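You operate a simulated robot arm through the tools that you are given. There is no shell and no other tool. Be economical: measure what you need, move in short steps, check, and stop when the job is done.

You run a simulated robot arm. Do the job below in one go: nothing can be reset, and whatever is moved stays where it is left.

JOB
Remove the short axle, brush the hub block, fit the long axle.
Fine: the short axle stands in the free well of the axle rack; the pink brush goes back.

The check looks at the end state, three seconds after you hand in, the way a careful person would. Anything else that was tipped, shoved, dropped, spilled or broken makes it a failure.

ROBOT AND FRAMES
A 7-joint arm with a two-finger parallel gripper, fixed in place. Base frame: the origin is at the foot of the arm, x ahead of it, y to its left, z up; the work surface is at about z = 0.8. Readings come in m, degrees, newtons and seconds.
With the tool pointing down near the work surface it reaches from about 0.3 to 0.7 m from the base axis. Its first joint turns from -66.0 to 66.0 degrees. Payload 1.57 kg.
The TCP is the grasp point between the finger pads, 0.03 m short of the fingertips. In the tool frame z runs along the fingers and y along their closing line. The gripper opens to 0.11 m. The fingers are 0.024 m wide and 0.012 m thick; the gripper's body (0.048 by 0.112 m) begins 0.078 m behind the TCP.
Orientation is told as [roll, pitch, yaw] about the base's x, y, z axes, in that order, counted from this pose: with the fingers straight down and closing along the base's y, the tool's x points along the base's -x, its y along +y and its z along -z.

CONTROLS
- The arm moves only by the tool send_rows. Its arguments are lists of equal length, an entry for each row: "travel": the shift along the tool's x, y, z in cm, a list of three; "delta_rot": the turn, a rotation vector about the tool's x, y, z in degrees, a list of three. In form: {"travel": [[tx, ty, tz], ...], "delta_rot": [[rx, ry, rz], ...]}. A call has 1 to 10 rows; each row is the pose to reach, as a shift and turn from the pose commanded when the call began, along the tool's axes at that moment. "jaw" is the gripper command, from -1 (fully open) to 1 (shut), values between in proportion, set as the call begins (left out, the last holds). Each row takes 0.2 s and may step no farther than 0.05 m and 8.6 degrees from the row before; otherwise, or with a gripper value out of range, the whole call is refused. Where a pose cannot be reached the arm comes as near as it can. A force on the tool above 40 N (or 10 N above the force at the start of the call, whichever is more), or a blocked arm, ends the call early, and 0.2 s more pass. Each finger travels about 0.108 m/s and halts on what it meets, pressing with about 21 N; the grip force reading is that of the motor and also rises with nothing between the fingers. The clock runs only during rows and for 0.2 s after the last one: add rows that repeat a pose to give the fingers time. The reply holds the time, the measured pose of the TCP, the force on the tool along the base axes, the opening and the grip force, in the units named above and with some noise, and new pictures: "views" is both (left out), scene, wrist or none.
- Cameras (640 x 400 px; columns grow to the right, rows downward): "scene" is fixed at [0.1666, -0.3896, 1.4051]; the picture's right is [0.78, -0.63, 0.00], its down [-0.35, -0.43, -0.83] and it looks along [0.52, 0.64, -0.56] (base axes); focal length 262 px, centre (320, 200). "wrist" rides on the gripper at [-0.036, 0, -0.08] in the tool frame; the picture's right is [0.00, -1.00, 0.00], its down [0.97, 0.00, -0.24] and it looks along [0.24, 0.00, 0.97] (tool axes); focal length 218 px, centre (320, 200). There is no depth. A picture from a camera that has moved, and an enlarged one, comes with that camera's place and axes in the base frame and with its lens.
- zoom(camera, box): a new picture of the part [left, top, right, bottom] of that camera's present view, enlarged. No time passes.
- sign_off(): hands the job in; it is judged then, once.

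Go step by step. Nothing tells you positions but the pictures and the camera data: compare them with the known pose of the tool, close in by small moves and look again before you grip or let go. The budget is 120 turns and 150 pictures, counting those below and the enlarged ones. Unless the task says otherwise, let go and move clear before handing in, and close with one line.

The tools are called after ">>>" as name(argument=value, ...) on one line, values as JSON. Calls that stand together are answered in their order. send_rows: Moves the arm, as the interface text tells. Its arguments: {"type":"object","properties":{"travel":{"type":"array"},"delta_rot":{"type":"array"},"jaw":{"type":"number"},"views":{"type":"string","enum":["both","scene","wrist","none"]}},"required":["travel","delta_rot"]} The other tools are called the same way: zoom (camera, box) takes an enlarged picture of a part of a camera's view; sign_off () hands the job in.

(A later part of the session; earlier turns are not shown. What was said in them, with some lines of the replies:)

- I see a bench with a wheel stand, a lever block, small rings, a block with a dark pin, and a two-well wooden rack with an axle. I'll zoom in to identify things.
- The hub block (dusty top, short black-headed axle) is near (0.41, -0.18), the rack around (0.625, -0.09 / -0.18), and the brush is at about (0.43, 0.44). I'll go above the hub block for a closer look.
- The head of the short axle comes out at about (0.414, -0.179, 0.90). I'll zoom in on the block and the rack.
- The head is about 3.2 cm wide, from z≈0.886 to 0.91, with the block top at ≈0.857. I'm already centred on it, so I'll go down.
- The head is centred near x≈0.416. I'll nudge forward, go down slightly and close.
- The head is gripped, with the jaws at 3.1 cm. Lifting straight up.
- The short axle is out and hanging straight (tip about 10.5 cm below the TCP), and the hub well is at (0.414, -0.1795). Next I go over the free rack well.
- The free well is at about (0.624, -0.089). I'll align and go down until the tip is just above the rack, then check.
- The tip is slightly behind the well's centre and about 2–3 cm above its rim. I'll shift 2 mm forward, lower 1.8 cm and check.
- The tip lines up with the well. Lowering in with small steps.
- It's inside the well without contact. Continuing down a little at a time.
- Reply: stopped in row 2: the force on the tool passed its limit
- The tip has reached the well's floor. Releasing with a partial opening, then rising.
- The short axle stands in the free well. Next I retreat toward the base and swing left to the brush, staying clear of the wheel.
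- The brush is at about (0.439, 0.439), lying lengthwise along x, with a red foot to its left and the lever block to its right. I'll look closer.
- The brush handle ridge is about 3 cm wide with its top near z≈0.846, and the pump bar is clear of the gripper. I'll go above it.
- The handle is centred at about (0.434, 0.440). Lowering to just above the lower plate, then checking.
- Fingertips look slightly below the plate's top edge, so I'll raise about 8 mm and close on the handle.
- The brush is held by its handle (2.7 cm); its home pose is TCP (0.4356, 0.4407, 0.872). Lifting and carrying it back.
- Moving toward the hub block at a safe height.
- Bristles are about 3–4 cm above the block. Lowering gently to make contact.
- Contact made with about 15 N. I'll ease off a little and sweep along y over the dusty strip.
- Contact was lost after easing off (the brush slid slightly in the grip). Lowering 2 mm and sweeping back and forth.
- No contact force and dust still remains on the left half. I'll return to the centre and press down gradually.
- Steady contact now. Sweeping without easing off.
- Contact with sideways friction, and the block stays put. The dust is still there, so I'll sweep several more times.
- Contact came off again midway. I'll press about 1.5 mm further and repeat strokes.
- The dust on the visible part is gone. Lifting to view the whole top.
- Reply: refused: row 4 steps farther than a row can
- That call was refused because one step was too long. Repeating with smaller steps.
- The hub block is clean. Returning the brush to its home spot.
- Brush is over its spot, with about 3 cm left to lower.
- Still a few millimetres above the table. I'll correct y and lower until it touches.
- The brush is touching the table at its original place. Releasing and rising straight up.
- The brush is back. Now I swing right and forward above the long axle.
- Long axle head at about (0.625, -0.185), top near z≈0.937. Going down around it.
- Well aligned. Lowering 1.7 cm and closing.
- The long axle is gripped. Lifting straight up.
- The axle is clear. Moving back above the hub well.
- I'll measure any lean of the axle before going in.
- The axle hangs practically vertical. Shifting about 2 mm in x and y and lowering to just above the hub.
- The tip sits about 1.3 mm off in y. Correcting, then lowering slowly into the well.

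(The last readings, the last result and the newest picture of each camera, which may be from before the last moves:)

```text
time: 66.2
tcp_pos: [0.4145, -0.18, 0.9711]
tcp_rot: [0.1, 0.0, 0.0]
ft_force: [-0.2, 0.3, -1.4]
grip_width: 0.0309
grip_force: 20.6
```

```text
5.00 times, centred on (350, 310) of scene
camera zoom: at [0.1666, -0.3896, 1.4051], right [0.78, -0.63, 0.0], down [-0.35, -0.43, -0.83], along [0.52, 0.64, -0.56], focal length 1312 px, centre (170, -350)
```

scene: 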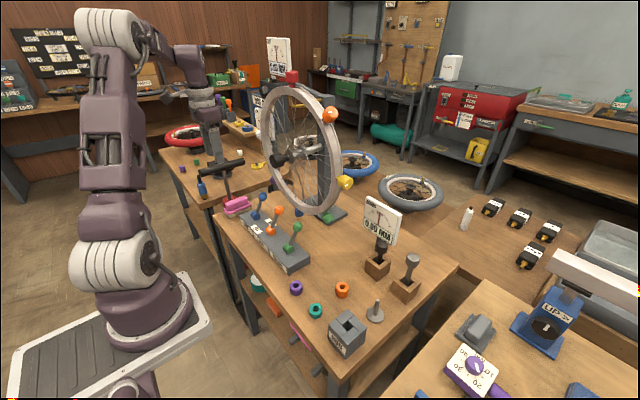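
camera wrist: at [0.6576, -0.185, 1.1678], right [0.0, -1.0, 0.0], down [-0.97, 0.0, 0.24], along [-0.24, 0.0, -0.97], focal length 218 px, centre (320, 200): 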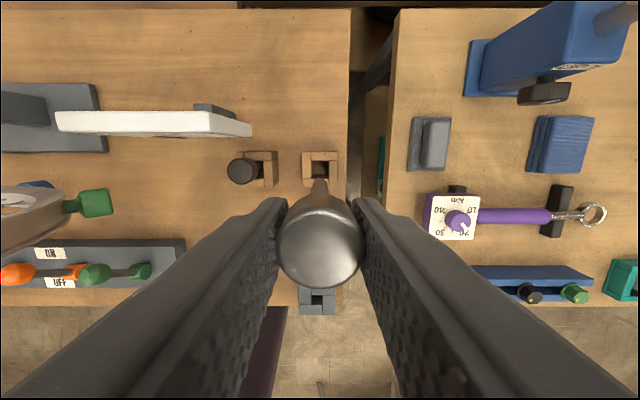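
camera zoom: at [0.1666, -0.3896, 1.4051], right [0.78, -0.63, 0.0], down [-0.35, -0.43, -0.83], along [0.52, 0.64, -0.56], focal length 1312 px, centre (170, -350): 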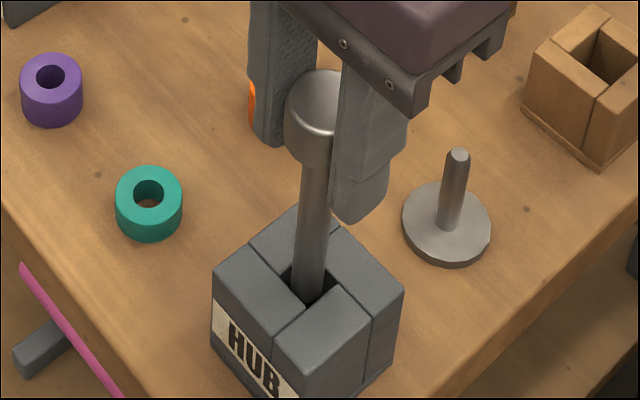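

The tip is entering the well centred. Continuing down.

>>> send_rows(travel=[[0, 0, 0.7], [0, 0, 1.4], [0, 0, 2.1], [0, 0, 2.8], [0, 0, 3.5], [0, 0, 4.2], [0, 0, 4.4], [0, 0, 4.4]], delta_rot=[[0, 0, 0], [0, 0, 0], [0, 0, 0], [0, 0, 0], [0, 0, 0], [0, 0, 0], [0, 0, 0], [0, 0, 0]], views="wrist")

>>> zoom(camera="scene", box=[320, 270, 380, 350])

```text
time: 68.0
tcp_pos: [0.4141, -0.1796, 0.9268]
tcp_rot: [0.1, -0.1, 0.0]
ft_force: [-1.9, 0.2, 10.2]
grip_width: 0.0308
grip_force: 21.1
camera wrist: at [0.4478, -0.1804, 1.0075], right [0.0, -1.0, 0.0], down [-0.97, 0.0, 0.24], along [-0.24, 0.0, -0.97], focal length 218 px, centre (320, 200)
```

wrist: 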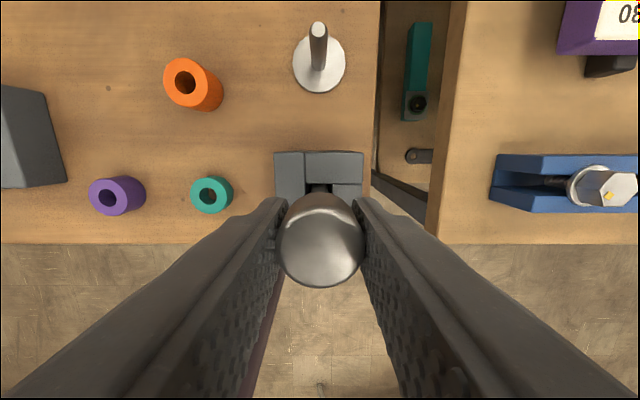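

```text
5.00 times, centred on (350, 310) of scene
camera zoom: at [0.1664, -0.3896, 1.4052], right [0.78, -0.63, 0.0], down [-0.35, -0.43, -0.83], along [0.52, 0.64, -0.56], focal length 1312 px, centre (170, -350)
```

zoom: 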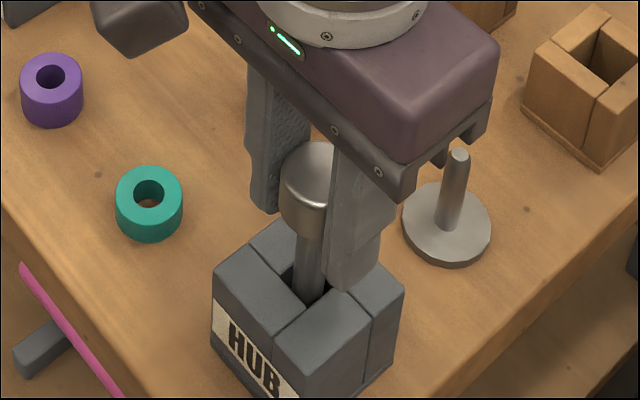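

About 10 N of upward force at z=0.927, so it's close to the bottom. I'll press a few millimetres more to make sure it's seated.

>>> send_rows(travel=[[0, 0, 0.2], [0, 0, 0.4], [0, 0, 0.4]], delta_rot=[[0, 0, 0], [0, 0, 0], [0, 0, 0]], views="none")

>>> zoom(camera="scene", box=[320, 270, 380, 350])

```text
time: 68.8
tcp_pos: [0.413, -0.1803, 0.9234]
tcp_rot: [0.1, -0.1, 0.0]
ft_force: [1.4, -0.9, 13.8]
grip_width: 0.0309
grip_force: 20.9
```

```text
5.00 times, centred on (350, 310) of scene
camera zoom: at [0.1664, -0.3895, 1.4052], right [0.78, -0.63, 0.0], down [-0.35, -0.43, -0.83], along [0.52, 0.64, -0.56], focal length 1312 px, centre (170, -350)
```

zoom: 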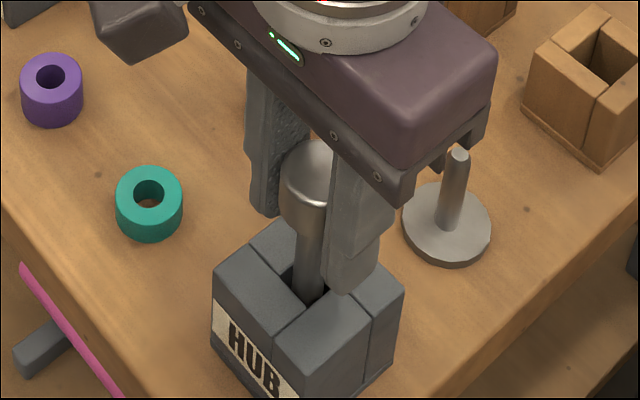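

The head no longer sinks, so the axle is seated. Releasing and rising.

>>> send_rows(travel=[[0, 0, 0], [0, 0, 0], [0, 0, 0]], delta_rot=[[0, 0, 0], [0, 0, 0], [0, 0, 0]], jaw=-0.3, views="none")

>>> send_rows(travel=[[0, 0, -1], [0, 0, -4], [0, 0, -8], [0, 0, -12.5], [0, 0, -17], [1, 4, -18], [2, 8.5, -18], [2, 12, -18], [2, 12, -18]], delta_rot=[[0, 0, 0], [0, 0, 0], [0, 0, 0], [0, 0, 0], [0, 0, 0], [0, 0, 0], [0, 0, 0], [0, 0, 0], [0, 0, 0]], views="both")

>>> zoom(camera="scene", box=[310, 220, 430, 360])

```text
time: 69.6
tcp_pos: [0.4142, -0.1794, 0.9239]
tcp_rot: [0.2, 0.0, 0.0]
ft_force: [0.1, -0.8, 0.5]
grip_width: 0.0716
grip_force: 0.0
```

```text
time: 71.6
tcp_pos: [0.3939, -0.0577, 1.1045]
tcp_rot: [0.2, 0.0, -0.1]
ft_force: [0.1, 0.1, -0.7]
grip_width: 0.0714
grip_force: 0.1
camera wrist: at [0.4288, -0.058, 1.1849], right [0.0, -1.0, 0.0], down [-0.97, 0.0, 0.24], along [-0.24, 0.0, -0.97], focal length 218 px, centre (320, 200)
```

scene: 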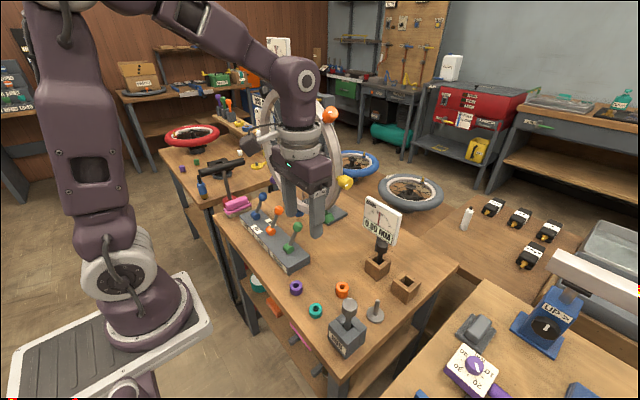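
wrist: 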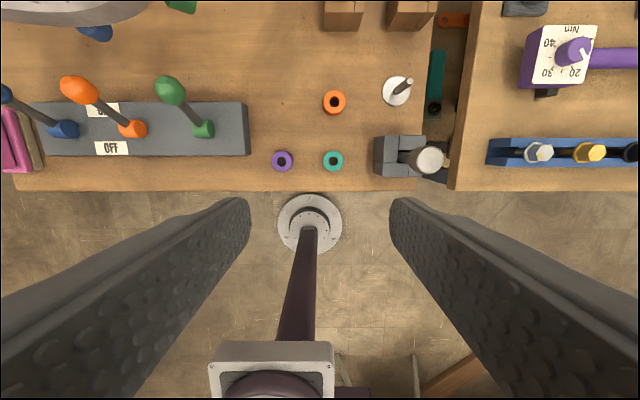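

```text
2.86 times, centred on (370, 290) of scene
camera zoom: at [0.1666, -0.3896, 1.4051], right [0.78, -0.63, 0.0], down [-0.35, -0.43, -0.83], along [0.52, 0.64, -0.56], focal length 749 px, centre (177, -57)
```

zoom: 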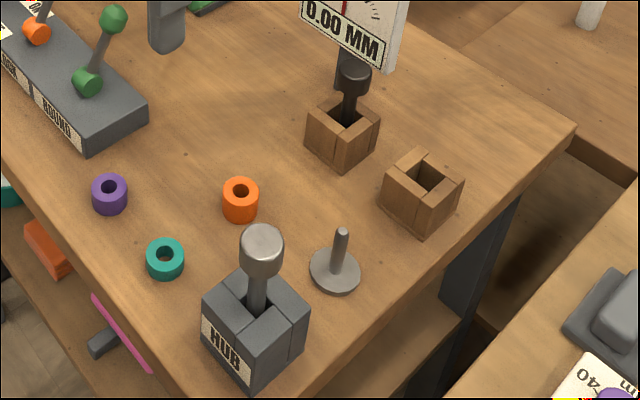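

The long axle stands in the clean hub, the short axle stands in the formerly free rack well, and the brush is back in place. The arm is clear, so I'm handing in.

>>> sign_off()

```text
The job is handed in.
```

The job is done and handed in: the short axle stands in the free well of the rack, the hub block is brushed clean, the pink brush is back in its place, and the long axle is seated in the hub.
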